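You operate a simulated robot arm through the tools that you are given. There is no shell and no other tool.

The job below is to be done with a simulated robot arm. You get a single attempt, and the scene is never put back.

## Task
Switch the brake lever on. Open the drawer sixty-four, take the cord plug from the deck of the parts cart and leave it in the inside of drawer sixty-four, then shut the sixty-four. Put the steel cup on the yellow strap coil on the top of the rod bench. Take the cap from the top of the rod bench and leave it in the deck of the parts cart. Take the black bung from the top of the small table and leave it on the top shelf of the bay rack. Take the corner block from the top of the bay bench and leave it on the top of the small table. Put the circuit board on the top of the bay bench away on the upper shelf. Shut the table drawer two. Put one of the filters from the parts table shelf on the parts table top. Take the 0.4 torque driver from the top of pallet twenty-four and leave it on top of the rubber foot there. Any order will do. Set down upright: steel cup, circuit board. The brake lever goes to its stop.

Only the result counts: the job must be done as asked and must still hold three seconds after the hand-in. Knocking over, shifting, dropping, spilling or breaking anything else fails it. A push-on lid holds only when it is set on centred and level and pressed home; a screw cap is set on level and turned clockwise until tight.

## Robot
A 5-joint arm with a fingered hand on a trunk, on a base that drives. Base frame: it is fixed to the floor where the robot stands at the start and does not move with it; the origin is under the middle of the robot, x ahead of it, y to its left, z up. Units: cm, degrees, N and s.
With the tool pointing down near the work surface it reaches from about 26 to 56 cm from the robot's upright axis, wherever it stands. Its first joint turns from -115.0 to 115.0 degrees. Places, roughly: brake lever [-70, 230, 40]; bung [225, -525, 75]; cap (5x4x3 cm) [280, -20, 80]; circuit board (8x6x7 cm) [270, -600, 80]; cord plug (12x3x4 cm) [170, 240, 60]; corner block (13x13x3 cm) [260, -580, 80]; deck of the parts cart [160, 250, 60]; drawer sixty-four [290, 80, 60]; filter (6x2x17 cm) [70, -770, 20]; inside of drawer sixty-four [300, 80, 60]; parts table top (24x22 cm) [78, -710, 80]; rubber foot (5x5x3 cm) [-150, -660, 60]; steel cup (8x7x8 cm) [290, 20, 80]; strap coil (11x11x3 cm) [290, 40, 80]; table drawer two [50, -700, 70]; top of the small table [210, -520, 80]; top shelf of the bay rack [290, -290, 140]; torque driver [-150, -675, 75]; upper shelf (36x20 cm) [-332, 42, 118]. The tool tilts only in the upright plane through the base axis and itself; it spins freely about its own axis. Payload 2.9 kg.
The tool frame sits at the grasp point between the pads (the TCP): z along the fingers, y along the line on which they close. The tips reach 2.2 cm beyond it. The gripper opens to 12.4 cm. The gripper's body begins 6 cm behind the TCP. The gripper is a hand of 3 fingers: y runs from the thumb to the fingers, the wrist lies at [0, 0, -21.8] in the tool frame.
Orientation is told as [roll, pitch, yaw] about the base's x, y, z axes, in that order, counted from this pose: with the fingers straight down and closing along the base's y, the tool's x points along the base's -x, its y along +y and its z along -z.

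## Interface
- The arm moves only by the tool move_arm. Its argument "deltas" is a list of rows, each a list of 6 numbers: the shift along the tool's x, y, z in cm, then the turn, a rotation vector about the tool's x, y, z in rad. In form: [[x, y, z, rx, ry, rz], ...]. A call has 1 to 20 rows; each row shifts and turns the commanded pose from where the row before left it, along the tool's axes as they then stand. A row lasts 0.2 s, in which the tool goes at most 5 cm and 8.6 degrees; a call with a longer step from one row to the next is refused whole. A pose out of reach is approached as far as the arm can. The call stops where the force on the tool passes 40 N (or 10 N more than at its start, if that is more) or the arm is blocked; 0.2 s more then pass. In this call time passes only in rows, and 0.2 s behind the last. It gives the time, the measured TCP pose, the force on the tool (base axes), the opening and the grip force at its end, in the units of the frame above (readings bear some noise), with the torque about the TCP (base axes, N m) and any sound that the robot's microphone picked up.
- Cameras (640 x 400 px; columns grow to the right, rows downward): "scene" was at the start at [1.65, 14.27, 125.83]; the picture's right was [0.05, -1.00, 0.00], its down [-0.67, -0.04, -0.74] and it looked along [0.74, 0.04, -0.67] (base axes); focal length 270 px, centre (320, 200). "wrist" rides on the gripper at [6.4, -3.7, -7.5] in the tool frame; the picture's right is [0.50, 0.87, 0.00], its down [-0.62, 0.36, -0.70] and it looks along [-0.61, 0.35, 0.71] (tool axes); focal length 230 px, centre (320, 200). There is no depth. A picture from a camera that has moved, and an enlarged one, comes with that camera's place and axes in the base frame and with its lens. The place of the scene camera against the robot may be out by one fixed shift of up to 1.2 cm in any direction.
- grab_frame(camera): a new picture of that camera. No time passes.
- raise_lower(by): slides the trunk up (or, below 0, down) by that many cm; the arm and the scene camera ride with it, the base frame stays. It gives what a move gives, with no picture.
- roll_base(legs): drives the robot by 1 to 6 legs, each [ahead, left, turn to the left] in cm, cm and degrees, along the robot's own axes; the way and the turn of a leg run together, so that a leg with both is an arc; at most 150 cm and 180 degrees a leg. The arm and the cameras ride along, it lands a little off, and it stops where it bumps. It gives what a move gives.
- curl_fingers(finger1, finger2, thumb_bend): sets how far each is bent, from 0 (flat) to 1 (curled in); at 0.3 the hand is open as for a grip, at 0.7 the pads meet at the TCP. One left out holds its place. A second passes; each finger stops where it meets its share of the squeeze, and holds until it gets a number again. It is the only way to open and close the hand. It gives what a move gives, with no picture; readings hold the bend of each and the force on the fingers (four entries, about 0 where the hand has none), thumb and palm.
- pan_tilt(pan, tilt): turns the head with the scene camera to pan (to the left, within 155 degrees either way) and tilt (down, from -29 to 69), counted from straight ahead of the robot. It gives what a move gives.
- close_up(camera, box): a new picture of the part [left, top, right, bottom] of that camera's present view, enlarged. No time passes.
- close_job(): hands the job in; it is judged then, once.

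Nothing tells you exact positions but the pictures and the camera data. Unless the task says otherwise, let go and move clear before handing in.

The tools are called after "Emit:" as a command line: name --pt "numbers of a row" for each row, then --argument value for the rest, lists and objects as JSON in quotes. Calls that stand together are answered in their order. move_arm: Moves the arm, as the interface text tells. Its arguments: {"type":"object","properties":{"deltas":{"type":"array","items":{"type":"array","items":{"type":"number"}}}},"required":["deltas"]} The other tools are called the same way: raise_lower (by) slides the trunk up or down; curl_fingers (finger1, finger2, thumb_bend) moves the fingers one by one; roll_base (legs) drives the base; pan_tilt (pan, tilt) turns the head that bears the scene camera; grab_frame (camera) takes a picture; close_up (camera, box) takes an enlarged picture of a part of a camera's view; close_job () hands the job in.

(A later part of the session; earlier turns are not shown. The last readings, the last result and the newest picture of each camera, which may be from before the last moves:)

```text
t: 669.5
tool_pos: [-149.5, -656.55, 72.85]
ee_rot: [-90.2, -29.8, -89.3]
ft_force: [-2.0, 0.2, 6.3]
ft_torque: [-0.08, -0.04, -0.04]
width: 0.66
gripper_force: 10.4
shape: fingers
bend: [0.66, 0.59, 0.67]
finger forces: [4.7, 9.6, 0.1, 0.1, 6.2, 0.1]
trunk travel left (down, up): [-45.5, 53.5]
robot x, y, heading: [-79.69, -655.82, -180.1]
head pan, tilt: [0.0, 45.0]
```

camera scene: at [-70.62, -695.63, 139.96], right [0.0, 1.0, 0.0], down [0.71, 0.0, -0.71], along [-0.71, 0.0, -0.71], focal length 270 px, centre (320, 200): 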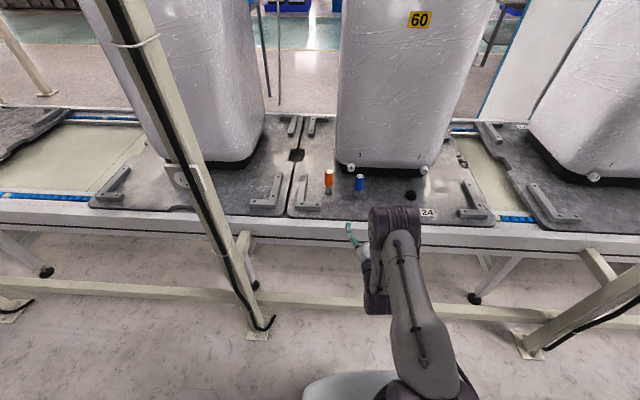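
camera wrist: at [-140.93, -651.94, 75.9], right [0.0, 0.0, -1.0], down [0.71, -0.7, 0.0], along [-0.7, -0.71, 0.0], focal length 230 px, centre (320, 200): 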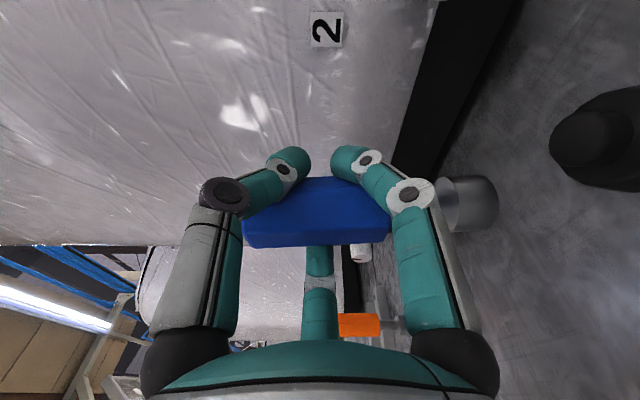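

Contact at +2.85 cm, matching the foot's height. I check alignment before releasing.

Emit:
grab_frame --camera "wrist"

Emit:
close_up --camera "wrist" --box '[400, 100, 560, 260]'

Emit:
close_up --camera "scene" --box '[300, 140, 380, 220]'

```text
taken
camera wrist: at [-142.14, -649.07, 72.86], right [0.0, 0.0, -1.0], down [0.71, -0.7, 0.0], along [-0.7, -0.71, 0.0], focal length 230 px, centre (320, 200)
```

wrist: 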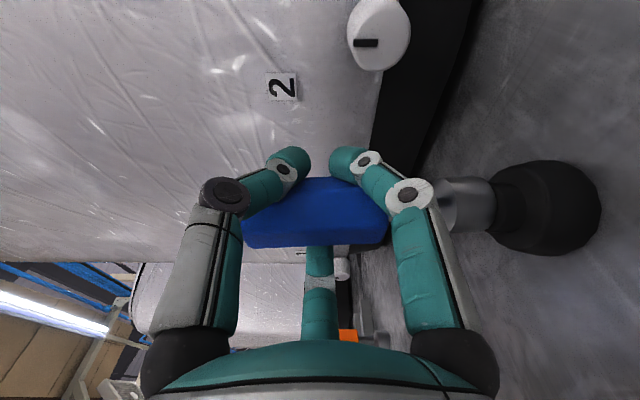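

```text
2.50 times, centred on (480, 180) of wrist
camera zoom: at [-142.14, -649.07, 72.86], right [0.0, 0.0, -1.0], down [0.71, -0.7, 0.0], along [-0.7, -0.71, 0.0], focal length 575 px, centre (-80, 250)
```

zoom: 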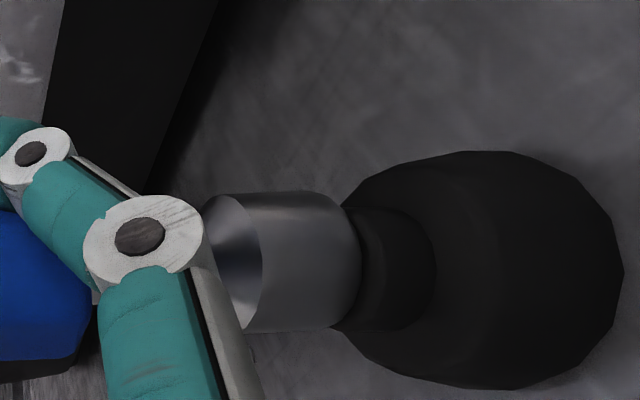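

```text
5.00 times, centred on (340, 180) of scene
camera zoom: at [-82.4, -670.92, 136.02], right [0.0, 1.0, 0.0], down [0.71, 0.0, -0.71], along [-0.71, 0.0, -0.71], focal length 1352 px, centre (220, 300)
```

zoom: 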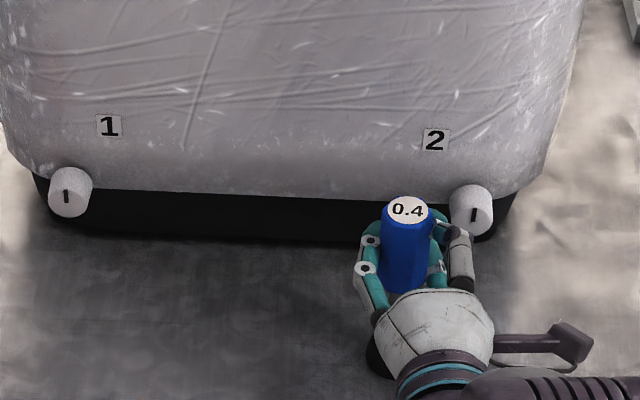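

Emit:
raise_lower --by 0.12

Emit:
curl_fingers --finger1 0.6 --finger2 0.53 --thumb_bend 0.6

Emit:
grab_frame --camera "wrist"

```text
t: 670.1
tool_pos: [-149.58, -656.49, 72.96]
ee_rot: [-90.0, -29.9, -89.3]
ft_force: [-0.8, -1.2, 4.3]
ft_torque: [-0.04, 0.03, 0.02]
width: 0.68
gripper_force: 9.7
shape: fingers
bend: [0.66, 0.59, 0.67]
finger forces: [4.4, 9.4, 0.0, 0.0, 6.1, 0.0]
trunk travel left (down, up): [-45.7, 53.3]
robot x, y, heading: [-79.68, -655.76, -180.1]
head pan, tilt: [0.0, 45.0]
```

```text
t: 671.1
tool_pos: [-149.52, -656.52, 72.92]
ee_rot: [-90.0, -30.0, -89.4]
ft_force: [0.0, 0.7, 0.8]
ft_torque: [-0.03, -0.01, 0.03]
width: 2.18
gripper_force: 0.2
shape: fingers
bend: [0.6, 0.53, 0.6]
finger forces: [0.1, 0.0, 0.0, 0.0, 0.1, 0.1]
trunk travel left (down, up): [-45.7, 53.3]
robot x, y, heading: [-79.76, -655.93, -180.0]
head pan, tilt: [0.0, 45.0]
```

```text
taken
camera wrist: at [-142.16, -649.08, 72.86], right [0.0, 0.0, -1.0], down [0.71, -0.7, 0.0], along [-0.7, -0.71, 0.0], focal length 230 px, centre (320, 200)
```

wrist: 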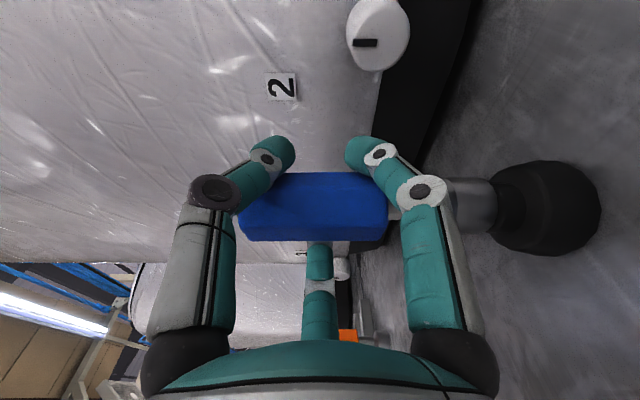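

It stands by itself. I open wide and retreat straight back.

Emit:
curl_fingers --finger1 0.4 --finger2 0.4 --thumb_bend 0.4

Emit:
move_arm --pt "0 0 -2 0 0 0" --pt "0 0 -3 0 0 0" --pt "0 0 -4 0 0 0" --pt "0 0 -4 0 0 0"

Emit:
grab_frame --camera "wrist"

Emit:
close_up --camera "scene" --box '[280, 120, 400, 220]'

```text
t: 672.1
tool_pos: [-149.47, -656.67, 72.88]
ee_rot: [-90.0, -30.0, -89.2]
ft_force: [1.5, 0.3, 0.6]
ft_torque: [0.0, -0.01, 0.01]
width: 7.7
gripper_force: 0.0
shape: fingers
bend: [0.4, 0.4, 0.4]
finger forces: [0.1, 0.0, 0.0, 0.0, 0.0, 0.0]
trunk travel left (down, up): [-45.7, 53.3]
robot x, y, heading: [-79.61, -655.56, -180.3]
head pan, tilt: [0.0, 45.0]
```

```text
t: 673.1
tool_pos: [-136.48, -656.41, 73.15]
ee_rot: [-90.1, -29.9, -89.2]
ft_force: [0.4, 0.5, 0.7]
ft_torque: [0.02, -0.01, 0.01]
width: 7.68
gripper_force: 0.1
shape: fingers
bend: [0.4, 0.4, 0.4]
finger forces: [0.1, 0.0, 0.0, 0.0, 0.0, 0.1]
trunk travel left (down, up): [-45.7, 53.3]
robot x, y, heading: [-79.75, -655.64, -179.7]
head pan, tilt: [0.0, 45.0]
```

```text
taken
camera wrist: at [-129.26, -648.93, 73.2], right [0.0, 0.0, -1.0], down [0.71, -0.7, 0.0], along [-0.7, -0.71, 0.0], focal length 230 px, centre (320, 200)
```

wrist: 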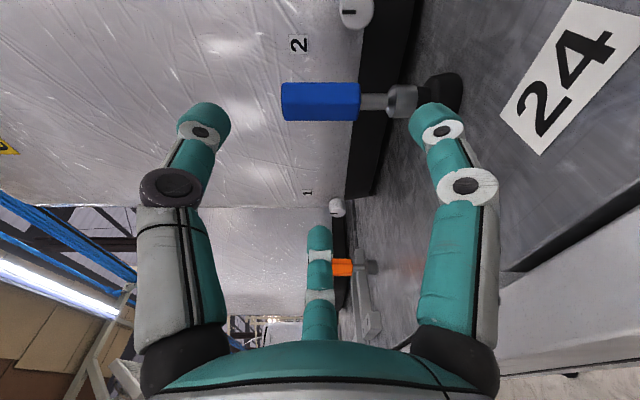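

```text
4.00 times, centred on (340, 170) of scene
camera zoom: at [-82.45, -670.93, 136.13], right [0.0, 1.0, 0.0], down [0.71, 0.0, -0.71], along [-0.71, 0.0, -0.71], focal length 1082 px, centre (240, 320)
```

zoom: 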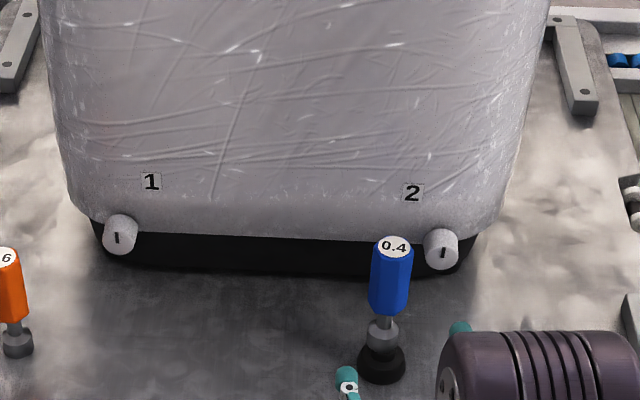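

The driver stands on the rubber foot. Now the circuit board: I back out, point the tool down again, and go toward the bay bench's south side.

Emit:
raise_lower --by 35

Emit:
roll_base --legs '[[-72, 0, 0]]'

Emit:
move_arm --pt "0 0 0 0 0 0.131" --pt "0 0 0 0 0 0.131" --pt "0 0 0 0 0 0.131" --pt "0 0 0 0 0 0.131" --pt "0 0 0 0 0 0.131" --pt "0 0 0 0 0 0.131" --pt "0 0 0 0 0 0.131" --pt "0 0 0 0 0 0.131"

Emit:
move_arm --pt "0 0 0 0 0.1428 0" --pt "0 0 0 0 0.1428 0" --pt "0 0 0 0 0.1428 0" --pt "0 0 0 0 0.1428 0" --pt "0 0 0 0 0.1428 0" --pt "0 0 0 0 0.1428 0" --pt "0 0 0 0 0.1428 0" --pt "0 0 0 0 0.1428 0" --pt "0 0 0 0 0.1428 0" --pt "0 0 0 0 0.1428 0" --pt "0 0 0 0 0.1428 0"

Emit:
roll_base --legs '[[0, -95, 0], [0, 0, -90], [0, -90, 0]]'

```text
t: 676.5
tool_pos: [-136.75, -656.38, 108.25]
ee_rot: [-90.0, -29.9, -89.4]
ft_force: [-0.7, 0.1, -0.4]
ft_torque: [0.02, -0.01, -0.01]
width: 7.69
gripper_force: 0.1
shape: fingers
bend: [0.4, 0.4, 0.4]
finger forces: [0.2, 0.0, 0.0, 0.0, 0.0, 0.0]
trunk travel left (down, up): [-80.7, 18.3]
robot x, y, heading: [-79.86, -655.88, -180.1]
head pan, tilt: [0.0, 45.0]
```

```text
t: 680.4
tool_pos: [-64.83, -656.6, 108.28]
ee_rot: [-89.9, -29.8, -88.7]
ft_force: [-0.1, 0.2, -0.3]
ft_torque: [0.01, -0.03, 0.05]
width: 7.68
gripper_force: 0.0
shape: fingers
bend: [0.4, 0.4, 0.4]
finger forces: [0.1, 0.0, 0.0, 0.0, 0.0, 0.0]
trunk travel left (down, up): [-80.7, 18.3]
robot x, y, heading: [-7.86, -655.27, -179.5]
head pan, tilt: [0.0, 45.0]
```

```text
t: 682.2
tool_pos: [-64.7, -656.6, 108.23]
ee_rot: [97.3, -89.9, 83.8]
ft_force: [0.3, 0.1, -0.1]
ft_torque: [0.01, 0.01, 0.0]
width: 7.68
gripper_force: 0.1
shape: fingers
bend: [0.4, 0.4, 0.4]
finger forces: [0.0, 0.0, 0.0, 0.0, 0.1, 0.1]
trunk travel left (down, up): [-80.7, 18.3]
robot x, y, heading: [-7.91, -655.46, -179.4]
head pan, tilt: [0.0, 45.0]
```

```text
t: 684.6
tool_pos: [-64.99, -656.52, 107.92]
ee_rot: [0.0, 0.2, -178.8]
ft_force: [0.1, 0.0, 0.0]
ft_torque: [-0.01, -0.02, -0.01]
width: 7.72
gripper_force: 0.1
shape: fingers
bend: [0.4, 0.4, 0.4]
finger forces: [0.0, 0.0, 0.1, 0.0, 0.1, 0.0]
trunk travel left (down, up): [-80.7, 18.3]
robot x, y, heading: [-8.16, -655.58, -179.7]
head pan, tilt: [0.0, 45.0]
```

```text
t: 697.5
tool_pos: [76.5, -501.22, 108.06]
ee_rot: [0.0, 0.0, 92.7]
ft_force: [0.1, -0.7, -0.2]
ft_torque: [0.04, -0.01, 0.03]
width: 7.71
gripper_force: 0.1
shape: fingers
bend: [0.4, 0.4, 0.4]
finger forces: [0.0, 0.0, 0.0, 0.0, 0.0, 0.0]
trunk travel left (down, up): [-80.7, 18.3]
robot x, y, heading: [79.5, -558.06, 92.3]
head pan, tilt: [0.0, 45.0]
```

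Emit:
raise_lower --by 12

Emit:
roll_base --legs '[[0, 0, -2.3], [-7, -10.5, 0]]'

Emit:
roll_base --legs '[[-12, -22.5, 0]]'

```text
t: 699.0
tool_pos: [76.42, -501.24, 120.13]
ee_rot: [0.0, 0.0, 92.7]
ft_force: [0.3, -1.1, -0.1]
ft_torque: [-0.02, 0.0, -0.01]
width: 7.69
gripper_force: 0.1
shape: fingers
bend: [0.4, 0.4, 0.4]
finger forces: [0.1, 0.0, 0.0, 0.0, 0.0, 0.0]
trunk travel left (down, up): [-92.7, 6.3]
robot x, y, heading: [79.21, -558.03, 92.0]
head pan, tilt: [0.0, 45.0]
```

```text
t: 700.6
tool_pos: [89.05, -508.17, 119.94]
ee_rot: [0.0, 0.0, 90.5]
ft_force: [-0.2, -0.4, 0.4]
ft_torque: [-0.04, 0.01, -0.01]
width: 7.72
gripper_force: 0.0
shape: fingers
bend: [0.4, 0.4, 0.4]
finger forces: [0.0, 0.1, 0.0, 0.1, 0.0, 0.0]
trunk travel left (down, up): [-92.7, 6.3]
robot x, y, heading: [89.86, -565.15, 89.9]
head pan, tilt: [0.0, 45.0]
```

```text
t: 702.5
tool_pos: [111.23, -520.15, 120.03]
ee_rot: [0.0, -0.1, 90.7]
ft_force: [0.5, 0.1, 0.7]
ft_torque: [0.03, -0.02, -0.05]
width: 7.72
gripper_force: 0.0
shape: fingers
bend: [0.4, 0.4, 0.4]
finger forces: [0.0, 0.0, 0.0, 0.1, 0.1, 0.0]
trunk travel left (down, up): [-92.7, 6.3]
robot x, y, heading: [111.78, -577.2, 90.2]
head pan, tilt: [0.0, 45.0]
```

Emit:
roll_base --legs '[[-14, -25, 0], [-34, -28, 0], [-38, -36, 0]]'

Emit:
pan_tilt --pan -50 --tilt 35

Emit:
grab_frame --camera "scene"

```text
t: 709.4
tool_pos: [199.78, -605.83, 120.11]
ee_rot: [0.0, 0.0, 91.1]
ft_force: [0.1, 0.5, -0.5]
ft_torque: [0.0, -0.01, 0.02]
width: 7.7
gripper_force: 0.2
shape: fingers
bend: [0.4, 0.4, 0.4]
finger forces: [0.0, 0.0, 0.0, 0.0, 0.1, 0.0]
trunk travel left (down, up): [-92.7, 6.3]
robot x, y, heading: [201.01, -662.56, 90.2]
head pan, tilt: [0.0, 45.0]
```

```text
t: 710.6
tool_pos: [199.96, -605.87, 120.16]
ee_rot: [0.0, -0.1, 91.1]
ft_force: [-0.2, 0.6, -0.3]
ft_torque: [-0.02, 0.01, -0.01]
width: 7.71
gripper_force: 0.1
shape: fingers
bend: [0.4, 0.4, 0.4]
finger forces: [0.1, 0.0, 0.1, 0.1, 0.0, 0.0]
trunk travel left (down, up): [-92.7, 6.3]
robot x, y, heading: [200.7, -663.34, 90.5]
head pan, tilt: [-50.0, 35.0]
```

```text
taken
camera scene: at [192.57, -663.9, 184.61], right [0.65, -0.76, 0.0], down [-0.44, -0.37, -0.82], along [0.62, 0.53, -0.57], focal length 270 px, centre (320, 200)
```

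scene: 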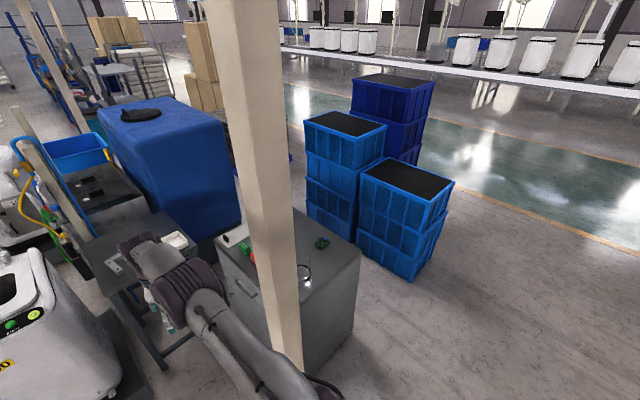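

The column is right beside the arm, so I go further south first, then east, then north to the bench's south end.

Emit:
roll_base --legs '[[-42, 0, 0], [0, -68, 0], [30, 0, 0]]'

Emit:
pan_tilt --pan 0 --tilt 45

Emit:
grab_frame --camera "scene"

```text
t: 718.3
tool_pos: [269.48, -618.35, 120.08]
ee_rot: [0.0, -0.1, 91.5]
ft_force: [0.0, 0.0, 0.5]
ft_torque: [0.02, -0.03, -0.01]
width: 7.69
gripper_force: 0.0
shape: fingers
bend: [0.4, 0.4, 0.4]
finger forces: [0.0, 0.0, 0.1, 0.1, 0.0, 0.0]
trunk travel left (down, up): [-92.7, 6.3]
robot x, y, heading: [270.91, -675.11, 90.6]
head pan, tilt: [-50.0, 35.0]
```

```text
t: 719.5
tool_pos: [269.64, -618.34, 120.1]
ee_rot: [0.0, 0.1, 91.4]
ft_force: [-0.7, -0.8, 0.0]
ft_torque: [0.02, -0.01, -0.05]
width: 7.71
gripper_force: 0.1
shape: fingers
bend: [0.4, 0.4, 0.4]
finger forces: [0.0, 0.0, 0.0, 0.0, 0.0, 0.0]
trunk travel left (down, up): [-92.7, 6.3]
robot x, y, heading: [271.03, -675.59, 90.7]
head pan, tilt: [0.0, 45.0]
```

```text
taken
camera scene: at [255.75, -674.0, 183.13], right [1.0, 0.01, 0.0], down [0.01, -0.71, -0.71], along [-0.01, 0.71, -0.71], focal length 270 px, centre (320, 200)
```

scene: 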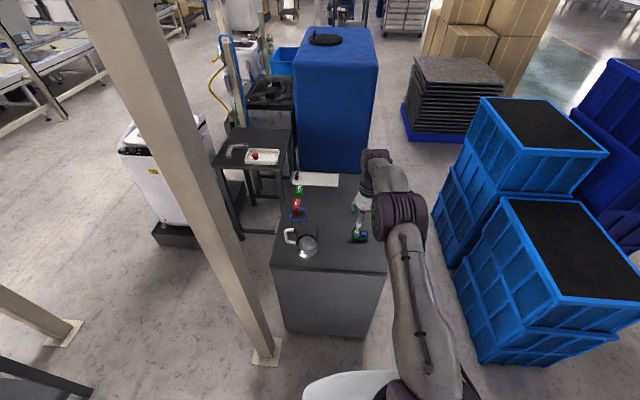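

The board is at about (271,−597). I advance to the bench's south side.

Emit:
roll_base --legs '[[25, 0, -0.7]]'

Emit:
raise_lower --by -15

Emit:
grab_frame --camera "wrist"

Emit:
close_up --camera "scene" --box '[270, 130, 430, 250]'

```text
t: 721.3
tool_pos: [270.61, -593.5, 120.21]
ee_rot: [0.0, -0.1, 90.3]
ft_force: [0.2, -0.1, 0.0]
ft_torque: [-0.01, -0.02, -0.01]
width: 7.68
gripper_force: 0.0
shape: fingers
bend: [0.4, 0.4, 0.4]
finger forces: [0.0, 0.1, 0.0, 0.0, 0.1, 0.2]
trunk travel left (down, up): [-92.7, 6.3]
robot x, y, heading: [270.84, -650.64, 89.8]
head pan, tilt: [0.0, 45.0]
```

```text
t: 723.0
tool_pos: [270.59, -593.39, 105.14]
ee_rot: [0.0, 0.0, 90.3]
ft_force: [0.6, 0.8, 0.1]
ft_torque: [0.0, -0.03, 0.02]
width: 7.7
gripper_force: 0.1
shape: fingers
bend: [0.4, 0.4, 0.4]
finger forces: [0.0, 0.1, 0.0, 0.0, 0.1, 0.1]
trunk travel left (down, up): [-77.7, 21.3]
robot x, y, heading: [270.53, -650.48, 89.6]
head pan, tilt: [0.0, 45.0]
```

```text
taken
camera wrist: at [274.28, -599.77, 112.61], right [-0.86, -0.5, 0.0], down [-0.36, 0.62, 0.7], along [-0.35, 0.61, -0.71], focal length 230 px, centre (320, 200)
```

wrist: 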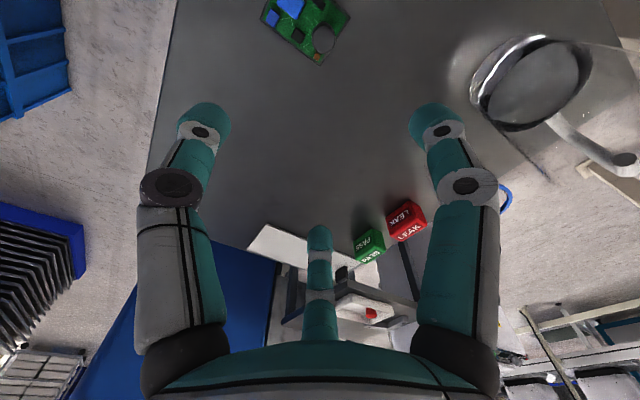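

```text
3.33 times, centred on (350, 190) of scene
camera zoom: at [255.73, -648.82, 168.13], right [1.0, -0.01, 0.0], down [-0.01, -0.71, -0.71], along [0.01, 0.71, -0.71], focal length 902 px, centre (220, 233)
```

zoom: 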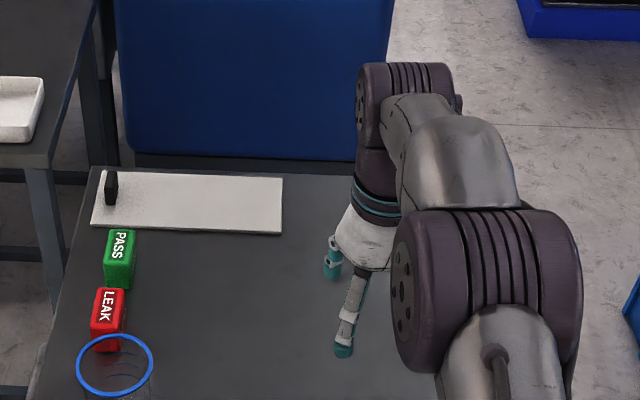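

Emit:
move_arm --pt "3.2 -1.5 0 0 0 0"

Emit:
grab_frame --camera "wrist"

Emit:
close_up --camera "wrist" --box '[220, 0, 420, 120]'

```text
t: 723.5
tool_pos: [272.07, -596.96, 105.18]
ee_rot: [0.0, -0.2, 90.2]
ft_force: [0.4, -0.6, 0.4]
ft_torque: [0.02, 0.04, 0.0]
width: 7.69
gripper_force: 0.1
shape: fingers
bend: [0.4, 0.4, 0.4]
finger forces: [0.0, 0.0, 0.1, 0.1, 0.1, 0.0]
trunk travel left (down, up): [-77.7, 21.3]
robot x, y, heading: [270.63, -650.41, 89.7]
head pan, tilt: [0.0, 45.0]
```

```text
taken
camera wrist: at [275.82, -603.34, 112.67], right [-0.86, -0.5, 0.0], down [-0.36, 0.61, 0.7], along [-0.35, 0.61, -0.71], focal length 230 px, centre (320, 200)
```

wrist: 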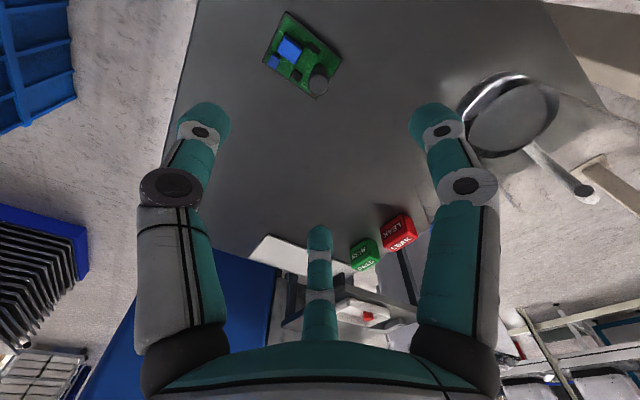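

```text
3.20 times, centred on (320, 60) of wrist
camera zoom: at [275.82, -603.34, 112.67], right [-0.86, -0.5, 0.0], down [-0.36, 0.61, 0.7], along [-0.35, 0.61, -0.71], focal length 736 px, centre (320, 648)
```

zoom: 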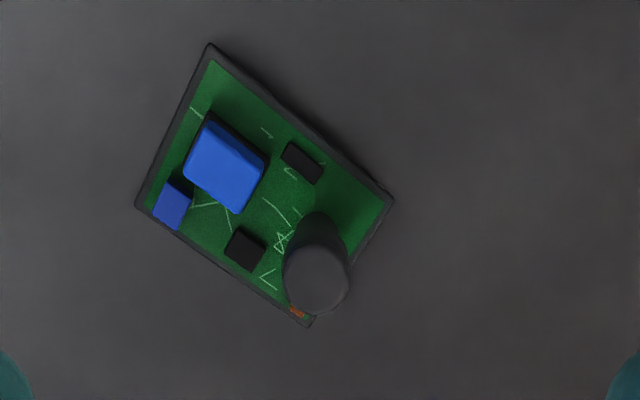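

The board is 8×6 with a thin post; I'll grip it across its 6 cm width at the base edges, as with the filter. I spin the hand accordingly.

Emit:
move_arm --pt "0 0 0 0 0 0.1428" --pt "0 0 0 0 0 0.1428" --pt "0 0 0 0 0 0.1428" --pt "0 0 0 0 0 0.1428" --pt "0 0 0 0 0 0.1428" --pt "0 0 0 0 0 0.1428" --pt "0 0 0 0 0 0.1428" --pt "0 0 0 0 0 0.1428" --pt "0 0 0 0 0 0.1428" --pt "0 0 0 0 0 0.1428" --pt "0 0 0 0 0 0.1428" --pt "0 0 0 0 0 0.08"

Emit:
curl_fingers --finger1 0.38 --finger2 0.38 --thumb_bend 0.34

Emit:
move_arm --pt "-2.0 2.0 3 0 0 0" --pt "0 0 4 0 0 0"

Emit:
grab_frame --camera "wrist"

```text
t: 726.0
tool_pos: [271.95, -596.61, 105.26]
ee_rot: [0.0, 0.0, -4.4]
ft_force: [-0.3, 0.4, 0.1]
ft_torque: [0.0, 0.02, 0.03]
width: 7.71
gripper_force: 0.2
shape: fingers
bend: [0.4, 0.4, 0.4]
finger forces: [0.0, 0.1, 0.1, 0.1, 0.0, 0.1]
trunk travel left (down, up): [-77.7, 21.3]
robot x, y, heading: [270.75, -650.64, 89.8]
head pan, tilt: [0.0, 45.0]
```

```text
t: 727.0
tool_pos: [272.09, -596.72, 105.25]
ee_rot: [-0.1, 0.0, -4.3]
ft_force: [-1.1, -1.0, 0.6]
ft_torque: [0.03, 0.0, 0.01]
width: 8.77
gripper_force: 0.1
shape: fingers
bend: [0.38, 0.38, 0.34]
finger forces: [0.1, 0.0, 0.0, 0.0, 0.0, 0.1]
trunk travel left (down, up): [-77.7, 21.3]
robot x, y, heading: [270.57, -650.44, 89.5]
head pan, tilt: [0.0, 45.0]
```

```text
t: 727.6
tool_pos: [274.03, -594.93, 98.12]
ee_rot: [0.0, 0.0, -4.2]
ft_force: [0.8, -0.1, -0.2]
ft_torque: [0.01, -0.01, 0.01]
width: 8.78
gripper_force: 0.1
shape: fingers
bend: [0.38, 0.38, 0.34]
finger forces: [0.0, 0.1, 0.0, 0.0, 0.0, 0.0]
trunk travel left (down, up): [-77.7, 21.3]
robot x, y, heading: [270.77, -650.6, 89.7]
head pan, tilt: [0.0, 45.0]
```

```text
taken
camera wrist: at [267.28, -598.14, 105.63], right [-0.43, 0.9, 0.0], down [0.64, 0.31, 0.7], along [0.63, 0.31, -0.71], focal length 230 px, centre (320, 200)
```

wrist: 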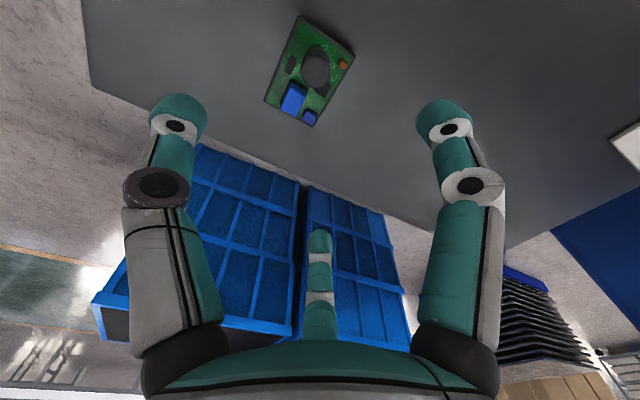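

Emit:
close_up --camera "wrist" --box '[220, 0, 420, 140]'

```text
2.86 times, centred on (320, 70) of wrist
camera zoom: at [267.28, -598.14, 105.63], right [-0.43, 0.9, 0.0], down [0.64, 0.31, 0.7], along [0.63, 0.31, -0.71], focal length 657 px, centre (320, 571)
```

zoom: 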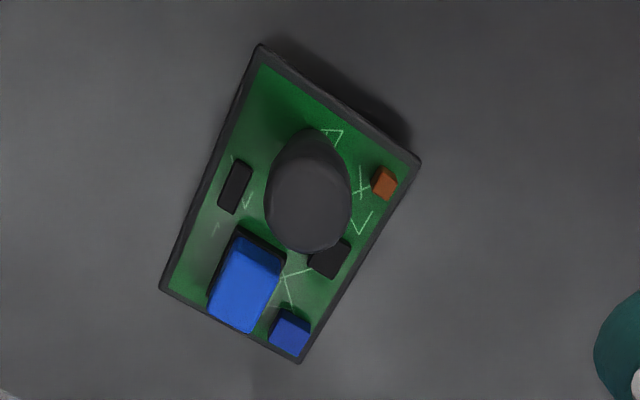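

Emit:
move_arm --pt "0 0 4 0 0 0" --pt "0 0 4 0 0 0" --pt "0 0 3.5 0 0 0"

Emit:
grab_frame --camera "wrist"

```text
t: 728.5
tool_pos: [274.24, -594.65, 86.43]
ee_rot: [-0.1, 0.0, -4.3]
ft_force: [0.1, 0.3, 0.0]
ft_torque: [-0.03, -0.03, -0.06]
width: 8.78
gripper_force: 0.0
shape: fingers
bend: [0.38, 0.38, 0.34]
finger forces: [0.0, 0.1, 0.1, 0.0, 0.0, 0.0]
trunk travel left (down, up): [-77.7, 21.3]
robot x, y, heading: [270.63, -650.35, 89.4]
head pan, tilt: [0.0, 45.0]
```

```text
taken
camera wrist: at [267.61, -597.87, 93.91], right [-0.43, 0.9, 0.0], down [0.64, 0.31, 0.7], along [0.63, 0.31, -0.71], focal length 230 px, centre (320, 200)
```

wrist: 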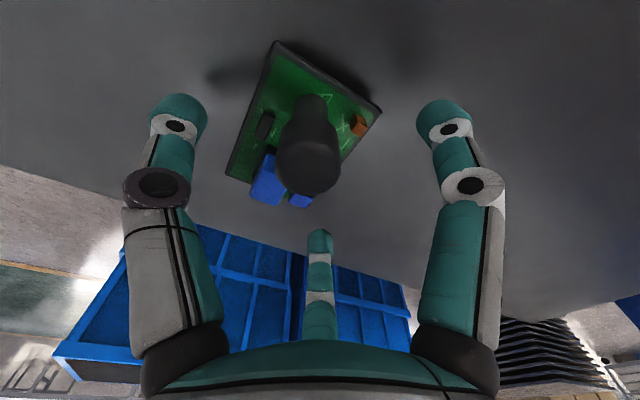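

Emit:
move_arm --pt "0.2 -0.2 1.0 0 0 0"

Emit:
move_arm --pt "0 0 0.4 0 0 0"

Emit:
grab_frame --camera "wrist"

```text
t: 728.9
tool_pos: [273.96, -594.84, 85.46]
ee_rot: [0.0, 0.1, -4.2]
ft_force: [0.2, 0.3, 0.4]
ft_torque: [0.0, -0.01, 0.05]
width: 8.79
gripper_force: 0.0
shape: fingers
bend: [0.38, 0.38, 0.34]
finger forces: [0.0, 0.1, 0.0, 0.1, 0.1, 0.1]
trunk travel left (down, up): [-77.7, 21.3]
robot x, y, heading: [270.69, -650.22, 89.5]
head pan, tilt: [0.0, 45.0]
```

```text
t: 729.2
tool_pos: [274.23, -594.87, 85.01]
ee_rot: [0.0, 0.0, -4.3]
ft_force: [-0.3, 0.4, 0.7]
ft_torque: [-0.04, -0.01, 0.0]
width: 8.77
gripper_force: 0.0
shape: fingers
bend: [0.38, 0.38, 0.34]
finger forces: [0.1, 0.1, 0.1, 0.0, 0.1, 0.0]
trunk travel left (down, up): [-77.7, 21.3]
robot x, y, heading: [270.69, -649.92, 89.5]
head pan, tilt: [0.0, 45.0]
```

```text
taken
camera wrist: at [267.33, -598.16, 92.66], right [-0.43, 0.9, 0.0], down [0.64, 0.31, 0.7], along [0.63, 0.3, -0.71], focal length 230 px, centre (320, 200)
```

wrist: 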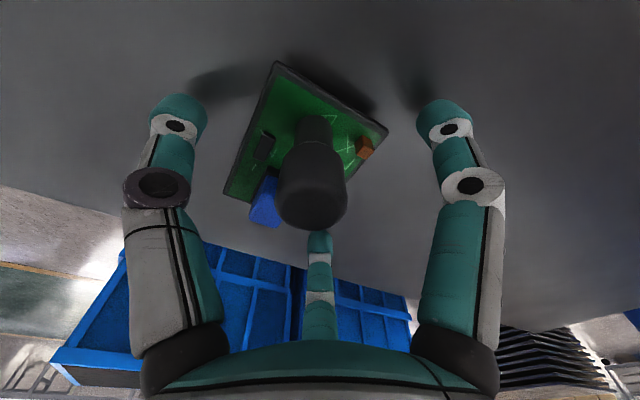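

Emit:
curl_fingers --finger1 0.5 --finger2 0.5 --thumb_bend 0.46

Emit:
grab_frame --camera "wrist"

```text
t: 730.2
tool_pos: [274.09, -594.87, 85.27]
ee_rot: [0.0, 0.0, -4.3]
ft_force: [-0.1, 1.1, 0.2]
ft_torque: [-0.02, 0.0, 0.0]
width: 6.01
gripper_force: 1.5
shape: fingers
bend: [0.48, 0.49, 0.45]
finger forces: [1.0, 0.8, 0.1, 0.0, 1.3, 0.1]
trunk travel left (down, up): [-77.7, 21.3]
robot x, y, heading: [271.07, -650.35, 89.6]
head pan, tilt: [0.0, 45.0]
```

```text
taken
camera wrist: at [267.33, -598.15, 92.66], right [-0.43, 0.9, 0.0], down [0.64, 0.31, 0.7], along [0.63, 0.3, -0.71], focal length 230 px, centre (320, 200)
```

wrist: 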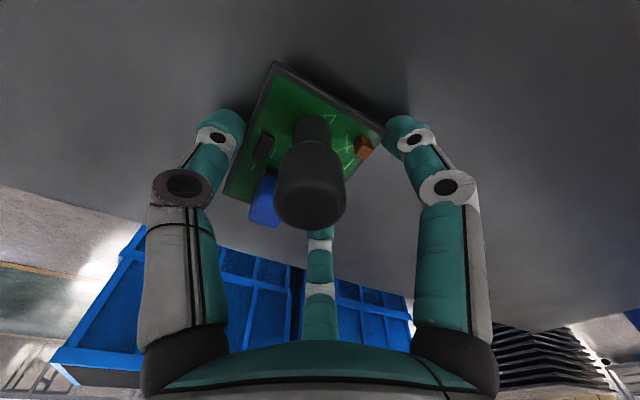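

All three digits touch the board edges. I tighten and lift slightly.

Emit:
curl_fingers --finger1 0.65 --finger2 0.65 --thumb_bend 0.6

Emit:
move_arm --pt "0 0 -1 0 0 0" --pt "0 0 -1.5 0 0 0"

Emit:
grab_frame --camera "wrist"

Emit:
close_up --camera "scene" --box '[300, 150, 420, 260]'

```text
t: 731.2
tool_pos: [274.03, -595.03, 85.29]
ee_rot: [0.0, 0.0, -4.3]
ft_force: [0.6, 1.3, 1.1]
ft_torque: [0.0, 0.0, -0.01]
width: 5.5
gripper_force: 16.2
shape: fingers
bend: [0.52, 0.52, 0.48]
finger forces: [8.4, 8.2, 0.0, 0.0, 15.6, 0.0]
trunk travel left (down, up): [-77.7, 21.3]
robot x, y, heading: [270.88, -650.54, 89.6]
head pan, tilt: [0.0, 45.0]
```

```text
t: 731.9
tool_pos: [273.94, -594.8, 87.67]
ee_rot: [0.0, 0.0, -4.3]
ft_force: [-0.2, -0.3, -1.4]
ft_torque: [0.02, 0.02, -0.04]
width: 5.49
gripper_force: 15.5
shape: fingers
bend: [0.52, 0.52, 0.48]
finger forces: [7.9, 8.0, 0.1, 0.0, 15.7, 0.1]
trunk travel left (down, up): [-77.7, 21.3]
robot x, y, heading: [270.82, -650.36, 89.7]
head pan, tilt: [0.0, 45.0]
```

```text
taken
camera wrist: at [267.24, -598.0, 95.19], right [-0.43, 0.9, 0.0], down [0.64, 0.31, 0.7], along [0.63, 0.3, -0.71], focal length 230 px, centre (320, 200)
```

wrist: 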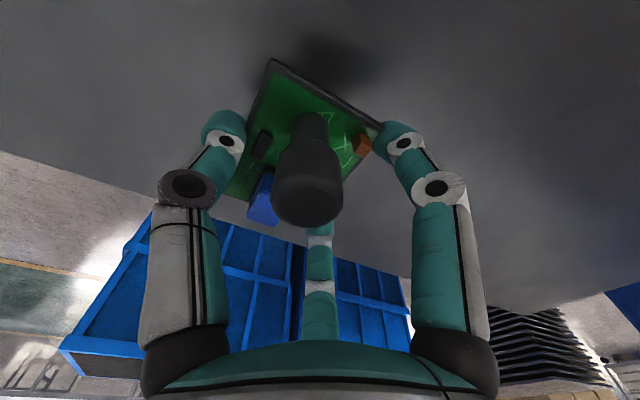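

```text
3.64 times, centred on (360, 205) of scene
camera zoom: at [255.73, -648.83, 168.12], right [1.0, -0.01, 0.0], down [-0.01, -0.71, -0.71], along [0.01, 0.71, -0.71], focal length 984 px, centre (174, 182)
```

zoom: 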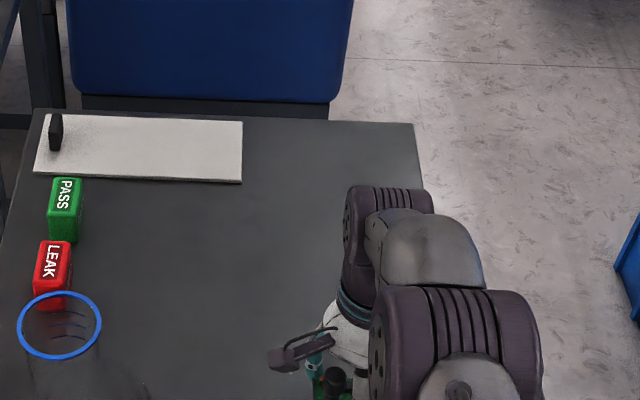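

Board secured. I retrace the route out to the aisle.

Emit:
move_arm --pt "0 0 -4 0 0 0" --pt "0 0 -4 0 0 0"

Emit:
raise_lower --by 20

Emit:
roll_base --legs '[[-52, 0, 0.3], [0, 70, 0], [40, 0, 0], [37, 35, 0]]'

Emit:
grab_frame --camera "wrist"

```text
t: 732.5
tool_pos: [274.08, -595.08, 95.81]
ee_rot: [-0.1, 0.0, -4.3]
ft_force: [-0.1, 0.7, -1.1]
ft_torque: [0.01, 0.0, -0.02]
width: 5.49
gripper_force: 15.7
shape: fingers
bend: [0.52, 0.52, 0.48]
finger forces: [7.9, 8.0, 0.1, 0.1, 15.9, 0.1]
trunk travel left (down, up): [-77.7, 21.3]
robot x, y, heading: [270.83, -650.05, 89.7]
head pan, tilt: [0.0, 45.0]
```

```text
t: 734.6
tool_pos: [274.21, -594.94, 115.89]
ee_rot: [0.0, 0.0, -4.4]
ft_force: [0.0, 0.4, 0.1]
ft_torque: [-0.03, 0.0, -0.03]
width: 5.48
gripper_force: 16.1
shape: fingers
bend: [0.52, 0.52, 0.48]
finger forces: [8.1, 8.1, 0.1, 0.0, 15.9, 0.0]
trunk travel left (down, up): [-97.7, 1.3]
robot x, y, heading: [271.31, -650.3, 89.3]
head pan, tilt: [0.0, 45.0]
```

```text
t: 745.8
tool_pos: [170.8, -568.19, 116.02]
ee_rot: [0.0, 0.1, -4.6]
ft_force: [-1.2, 1.0, -1.4]
ft_torque: [0.01, 0.02, -0.02]
width: 5.49
gripper_force: 16.2
shape: fingers
bend: [0.52, 0.52, 0.48]
finger forces: [8.0, 8.1, 0.0, 0.0, 16.0, 0.1]
trunk travel left (down, up): [-97.7, 1.3]
robot x, y, heading: [167.24, -623.72, 89.3]
head pan, tilt: [0.0, 45.0]
```

```text
taken
camera wrist: at [164.07, -571.26, 123.37], right [-0.43, 0.9, 0.0], down [0.64, 0.31, 0.7], along [0.63, 0.3, -0.71], focal length 230 px, centre (320, 200)
```

wrist: 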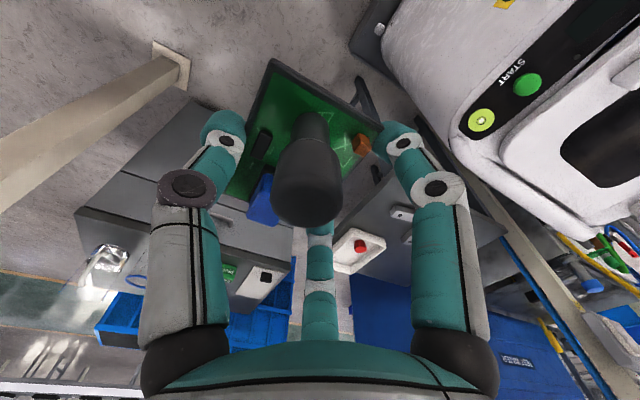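

Emit:
roll_base --legs '[[32.5, 30, 0.5], [14, 24.8, 0]]'

Emit:
roll_base --legs '[[12, 22.5, 0], [12, 92, 0]]'

```text
t: 750.0
tool_pos: [117.01, -521.66, 115.85]
ee_rot: [0.0, 0.0, -4.3]
ft_force: [-0.4, 0.5, -0.7]
ft_torque: [0.0, -0.02, -0.03]
width: 5.45
gripper_force: 16.3
shape: fingers
bend: [0.52, 0.52, 0.48]
finger forces: [8.1, 8.0, 0.0, 0.1, 16.2, 0.0]
trunk travel left (down, up): [-97.7, 1.3]
robot x, y, heading: [113.53, -577.06, 89.4]
head pan, tilt: [0.0, 45.0]
```

```text
t: 756.2
tool_pos: [5.38, -495.04, 115.85]
ee_rot: [-0.1, 0.0, -5.8]
ft_force: [-0.9, -0.5, -1.1]
ft_torque: [0.06, 0.01, -0.02]
width: 5.46
gripper_force: 15.9
shape: fingers
bend: [0.52, 0.52, 0.48]
finger forces: [8.1, 8.1, 0.0, 0.1, 16.3, 0.0]
trunk travel left (down, up): [-97.7, 1.3]
robot x, y, heading: [0.61, -550.24, 88.1]
head pan, tilt: [0.0, 45.0]
```

Now I head north up the aisle, then look west for the upper shelf.

Emit:
roll_base --legs '[[0, 0, 2.5], [150, 0, 0], [150, 0, 0]]'

Emit:
roll_base --legs '[[150, 0, 0], [100, 0, 0]]'

Emit:
pan_tilt --pan 80 --tilt 15

Emit:
grab_frame --camera "scene"

```text
t: 771.3
tool_pos: [-10.26, -189.54, 115.94]
ee_rot: [0.0, -0.1, -2.9]
ft_force: [-0.1, -0.7, -0.8]
ft_torque: [0.04, 0.0, 0.02]
width: 5.46
gripper_force: 16.5
shape: fingers
bend: [0.53, 0.53, 0.48]
finger forces: [8.2, 8.2, 0.0, 0.0, 16.4, 0.0]
trunk travel left (down, up): [-97.7, 1.3]
robot x, y, heading: [-12.23, -244.99, 91.0]
head pan, tilt: [0.0, 45.0]
```

```text
t: 783.6
tool_pos: [-23.95, 62.18, 115.87]
ee_rot: [0.1, 0.0, -0.8]
ft_force: [-0.8, 0.8, -0.7]
ft_torque: [0.06, 0.04, 0.0]
width: 5.45
gripper_force: 16.8
shape: fingers
bend: [0.53, 0.53, 0.48]
finger forces: [8.3, 8.3, 0.0, 0.1, 16.4, 0.0]
trunk travel left (down, up): [-97.7, 1.3]
robot x, y, heading: [-24.22, 6.7, 93.3]
head pan, tilt: [0.0, 45.0]
```

```text
t: 785.2
tool_pos: [-23.91, 62.33, 115.89]
ee_rot: [-0.1, 0.0, -0.8]
ft_force: [0.5, 0.6, -1.0]
ft_torque: [-0.03, -0.02, -0.05]
width: 5.49
gripper_force: 16.4
shape: fingers
bend: [0.53, 0.53, 0.48]
finger forces: [8.3, 8.3, 0.0, 0.0, 16.5, 0.1]
trunk travel left (down, up): [-97.7, 1.3]
robot x, y, heading: [-24.03, 6.8, 92.8]
head pan, tilt: [80.0, 15.0]
```

```text
taken
camera scene: at [-48.06, 0.58, 192.81], right [0.12, 0.99, 0.0], down [0.26, -0.03, -0.97], along [-0.96, 0.12, -0.26], focal length 270 px, centre (320, 200)
```

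scene: 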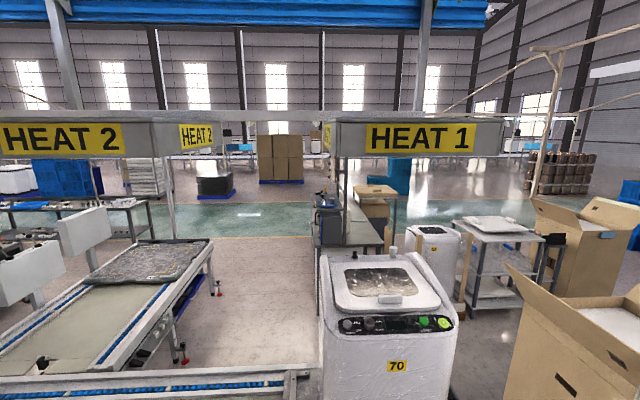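

Emit:
close_up --camera "scene" --box '[260, 150, 420, 270]'

Emit:
pan_tilt --pan 50 --tilt 15

Emit:
grab_frame --camera "scene"

```text
3.33 times, centred on (340, 210) of scene
camera zoom: at [-48.06, 0.58, 192.81], right [0.12, 0.99, 0.0], down [0.26, -0.03, -0.97], along [-0.96, 0.12, -0.26], focal length 902 px, centre (253, 167)
```

zoom: 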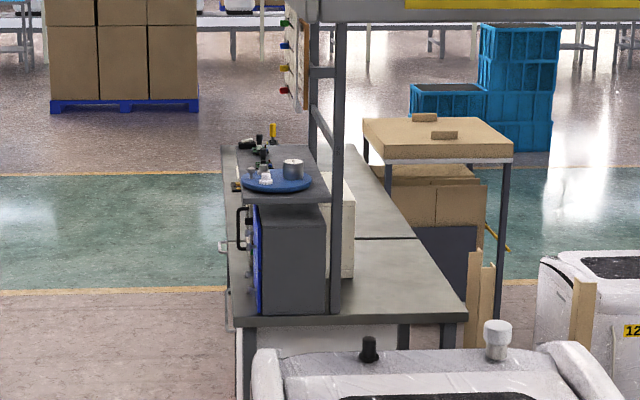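

```text
t: 786.1
tool_pos: [-23.97, 62.38, 115.87]
ee_rot: [0.0, 0.1, -0.8]
ft_force: [-1.2, -0.3, -0.7]
ft_torque: [0.02, 0.03, -0.01]
width: 5.47
gripper_force: 16.0
shape: fingers
bend: [0.53, 0.53, 0.48]
finger forces: [8.2, 8.3, 0.0, 0.1, 16.5, 0.0]
trunk travel left (down, up): [-97.7, 1.3]
robot x, y, heading: [-23.94, 6.75, 93.0]
head pan, tilt: [50.0, 15.0]
```

```text
taken
camera scene: at [-46.26, 5.05, 192.81], right [0.6, 0.8, 0.0], down [0.21, -0.16, -0.97], along [-0.77, 0.58, -0.26], focal length 270 px, centre (320, 200)
```

scene: 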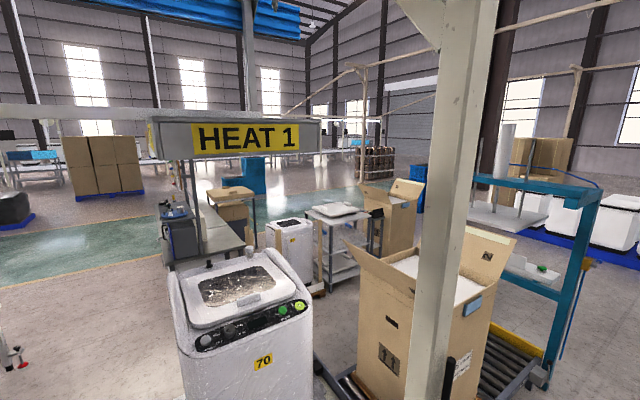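

The upper shelf stands on a bench west of the conveyor line (its work side facing south). I drive north past the roller conveyor to find a way around.

Emit:
roll_base --legs '[[0, 0, -3], [70, -12, 0]]'

Emit:
roll_base --legs '[[150, 0, 0], [75, 0, 0]]'

Emit:
pan_tilt --pan 90 --tilt 20

Emit:
grab_frame --camera "scene"

Emit:
pan_tilt --pan 40 --tilt 20

Emit:
grab_frame --camera "scene"

```text
t: 790.4
tool_pos: [-9.05, 132.5, 115.75]
ee_rot: [0.0, 0.0, -3.6]
ft_force: [-0.9, -0.4, -0.9]
ft_torque: [0.0, 0.0, 0.03]
width: 5.47
gripper_force: 16.7
shape: fingers
bend: [0.53, 0.53, 0.48]
finger forces: [8.4, 8.2, 0.0, 0.0, 16.7, 0.0]
trunk travel left (down, up): [-97.7, 1.3]
robot x, y, heading: [-12.36, 77.0, 90.2]
head pan, tilt: [50.0, 15.0]
```

```text
t: 801.6
tool_pos: [-4.73, 359.33, 115.87]
ee_rot: [0.1, 0.0, -5.1]
ft_force: [-1.2, -0.5, -1.1]
ft_torque: [0.04, 0.0, -0.02]
width: 5.44
gripper_force: 17.1
shape: fingers
bend: [0.53, 0.53, 0.48]
finger forces: [8.4, 8.4, 0.0, 0.0, 16.6, 0.0]
trunk travel left (down, up): [-97.7, 1.3]
robot x, y, heading: [-8.82, 303.83, 88.7]
head pan, tilt: [50.0, 15.0]
```

```text
t: 802.7
tool_pos: [-4.87, 359.41, 115.88]
ee_rot: [0.0, 0.1, -5.1]
ft_force: [-0.4, 1.1, -0.8]
ft_torque: [0.01, 0.0, -0.01]
width: 5.46
gripper_force: 16.6
shape: fingers
bend: [0.53, 0.53, 0.48]
finger forces: [8.4, 8.5, 0.0, 0.1, 16.6, 0.0]
trunk travel left (down, up): [-97.7, 1.3]
robot x, y, heading: [-8.86, 304.23, 88.8]
head pan, tilt: [90.0, 20.0]
```

```text
taken
camera scene: at [-33.42, 297.88, 192.0], right [0.02, 1.0, 0.0], down [0.34, -0.01, -0.94], along [-0.94, 0.02, -0.34], focal length 270 px, centre (320, 200)
```

scene: 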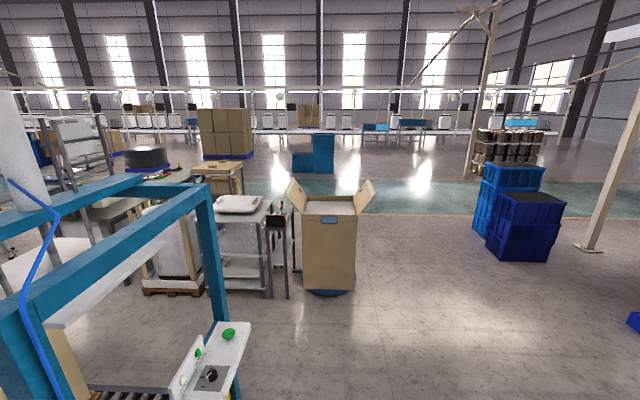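

```text
t: 803.9
tool_pos: [-4.73, 359.34, 115.87]
ee_rot: [0.0, 0.1, -5.1]
ft_force: [0.4, 0.3, -0.9]
ft_torque: [0.01, -0.02, 0.0]
width: 5.45
gripper_force: 16.9
shape: fingers
bend: [0.53, 0.53, 0.48]
finger forces: [8.4, 8.4, 0.0, 0.0, 16.7, 0.0]
trunk travel left (down, up): [-97.7, 1.3]
robot x, y, heading: [-9.11, 303.69, 88.7]
head pan, tilt: [40.0, 20.0]
```

```text
taken
camera scene: at [-29.96, 304.94, 191.99], right [0.78, 0.63, 0.0], down [0.21, -0.27, -0.94], along [-0.59, 0.73, -0.34], focal length 270 px, centre (320, 200)
```

scene: 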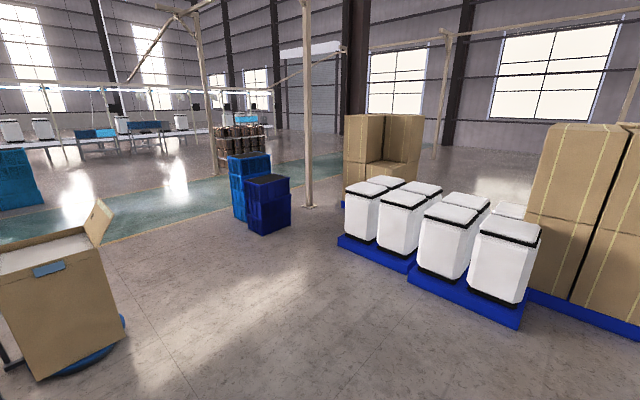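

There is open floor to the west, north of a brown box at (−276,314). I drive west along y≈375.

Emit:
roll_base --legs '[[0, 0, 91.3], [140, -70, 0], [150, 0, 0]]'

Emit:
roll_base --legs '[[130, 0, 0]]'

Emit:
pan_tilt --pan 70 --tilt 20

Emit:
grab_frame --camera "scene"

Emit:
pan_tilt --pan 110 --tilt 20

Emit:
grab_frame --camera "scene"

```text
refused: leg 2 is longer than a leg can be; nothing moved
```

```text
t: 810.3
tool_pos: [-4.16, 487.55, 115.89]
ee_rot: [0.0, 0.0, -4.0]
ft_force: [0.6, -0.5, -0.8]
ft_torque: [-0.02, 0.02, 0.02]
width: 5.46
gripper_force: 17.3
shape: fingers
bend: [0.53, 0.53, 0.48]
finger forces: [8.4, 8.5, 0.0, 0.0, 16.8, 0.0]
trunk travel left (down, up): [-97.7, 1.3]
robot x, y, heading: [-7.44, 432.18, 89.7]
head pan, tilt: [40.0, 20.0]
```

```text
t: 811.3
tool_pos: [-4.32, 487.5, 115.84]
ee_rot: [0.0, 0.0, -4.0]
ft_force: [0.1, -0.6, -0.8]
ft_torque: [0.04, -0.01, 0.03]
width: 5.46
gripper_force: 16.3
shape: fingers
bend: [0.53, 0.53, 0.48]
finger forces: [8.4, 8.5, 0.1, 0.0, 16.9, 0.0]
trunk travel left (down, up): [-97.7, 1.3]
robot x, y, heading: [-7.53, 432.05, 89.7]
head pan, tilt: [70.0, 20.0]
```

```text
taken
camera scene: at [-31.19, 428.71, 192.0], right [0.35, 0.94, 0.0], down [0.32, -0.12, -0.94], along [-0.88, 0.32, -0.34], focal length 270 px, centre (320, 200)
```

scene: 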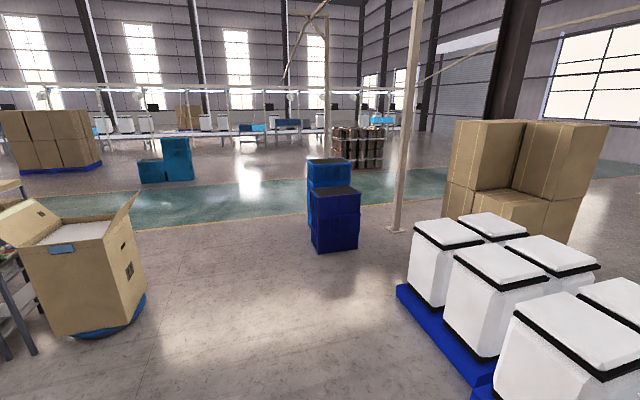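

```text
t: 812.3
tool_pos: [-4.26, 487.5, 116.01]
ee_rot: [0.0, 0.0, -4.0]
ft_force: [0.4, 0.8, -1.2]
ft_torque: [0.04, 0.0, -0.03]
width: 5.46
gripper_force: 16.5
shape: fingers
bend: [0.53, 0.53, 0.48]
finger forces: [8.4, 8.4, 0.1, 0.0, 16.8, 0.0]
trunk travel left (down, up): [-97.7, 1.3]
robot x, y, heading: [-7.12, 432.21, 89.5]
head pan, tilt: [110.0, 20.0]
```

```text
taken
camera scene: at [-31.22, 422.35, 192.0], right [-0.34, 0.94, 0.0], down [0.32, 0.12, -0.94], along [-0.88, -0.32, -0.34], focal length 270 px, centre (320, 200)
```

scene: 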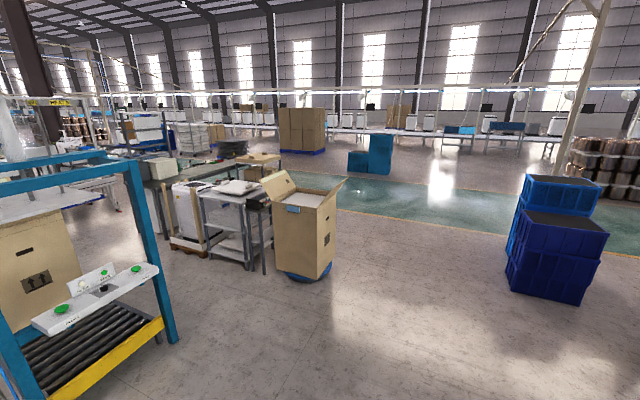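

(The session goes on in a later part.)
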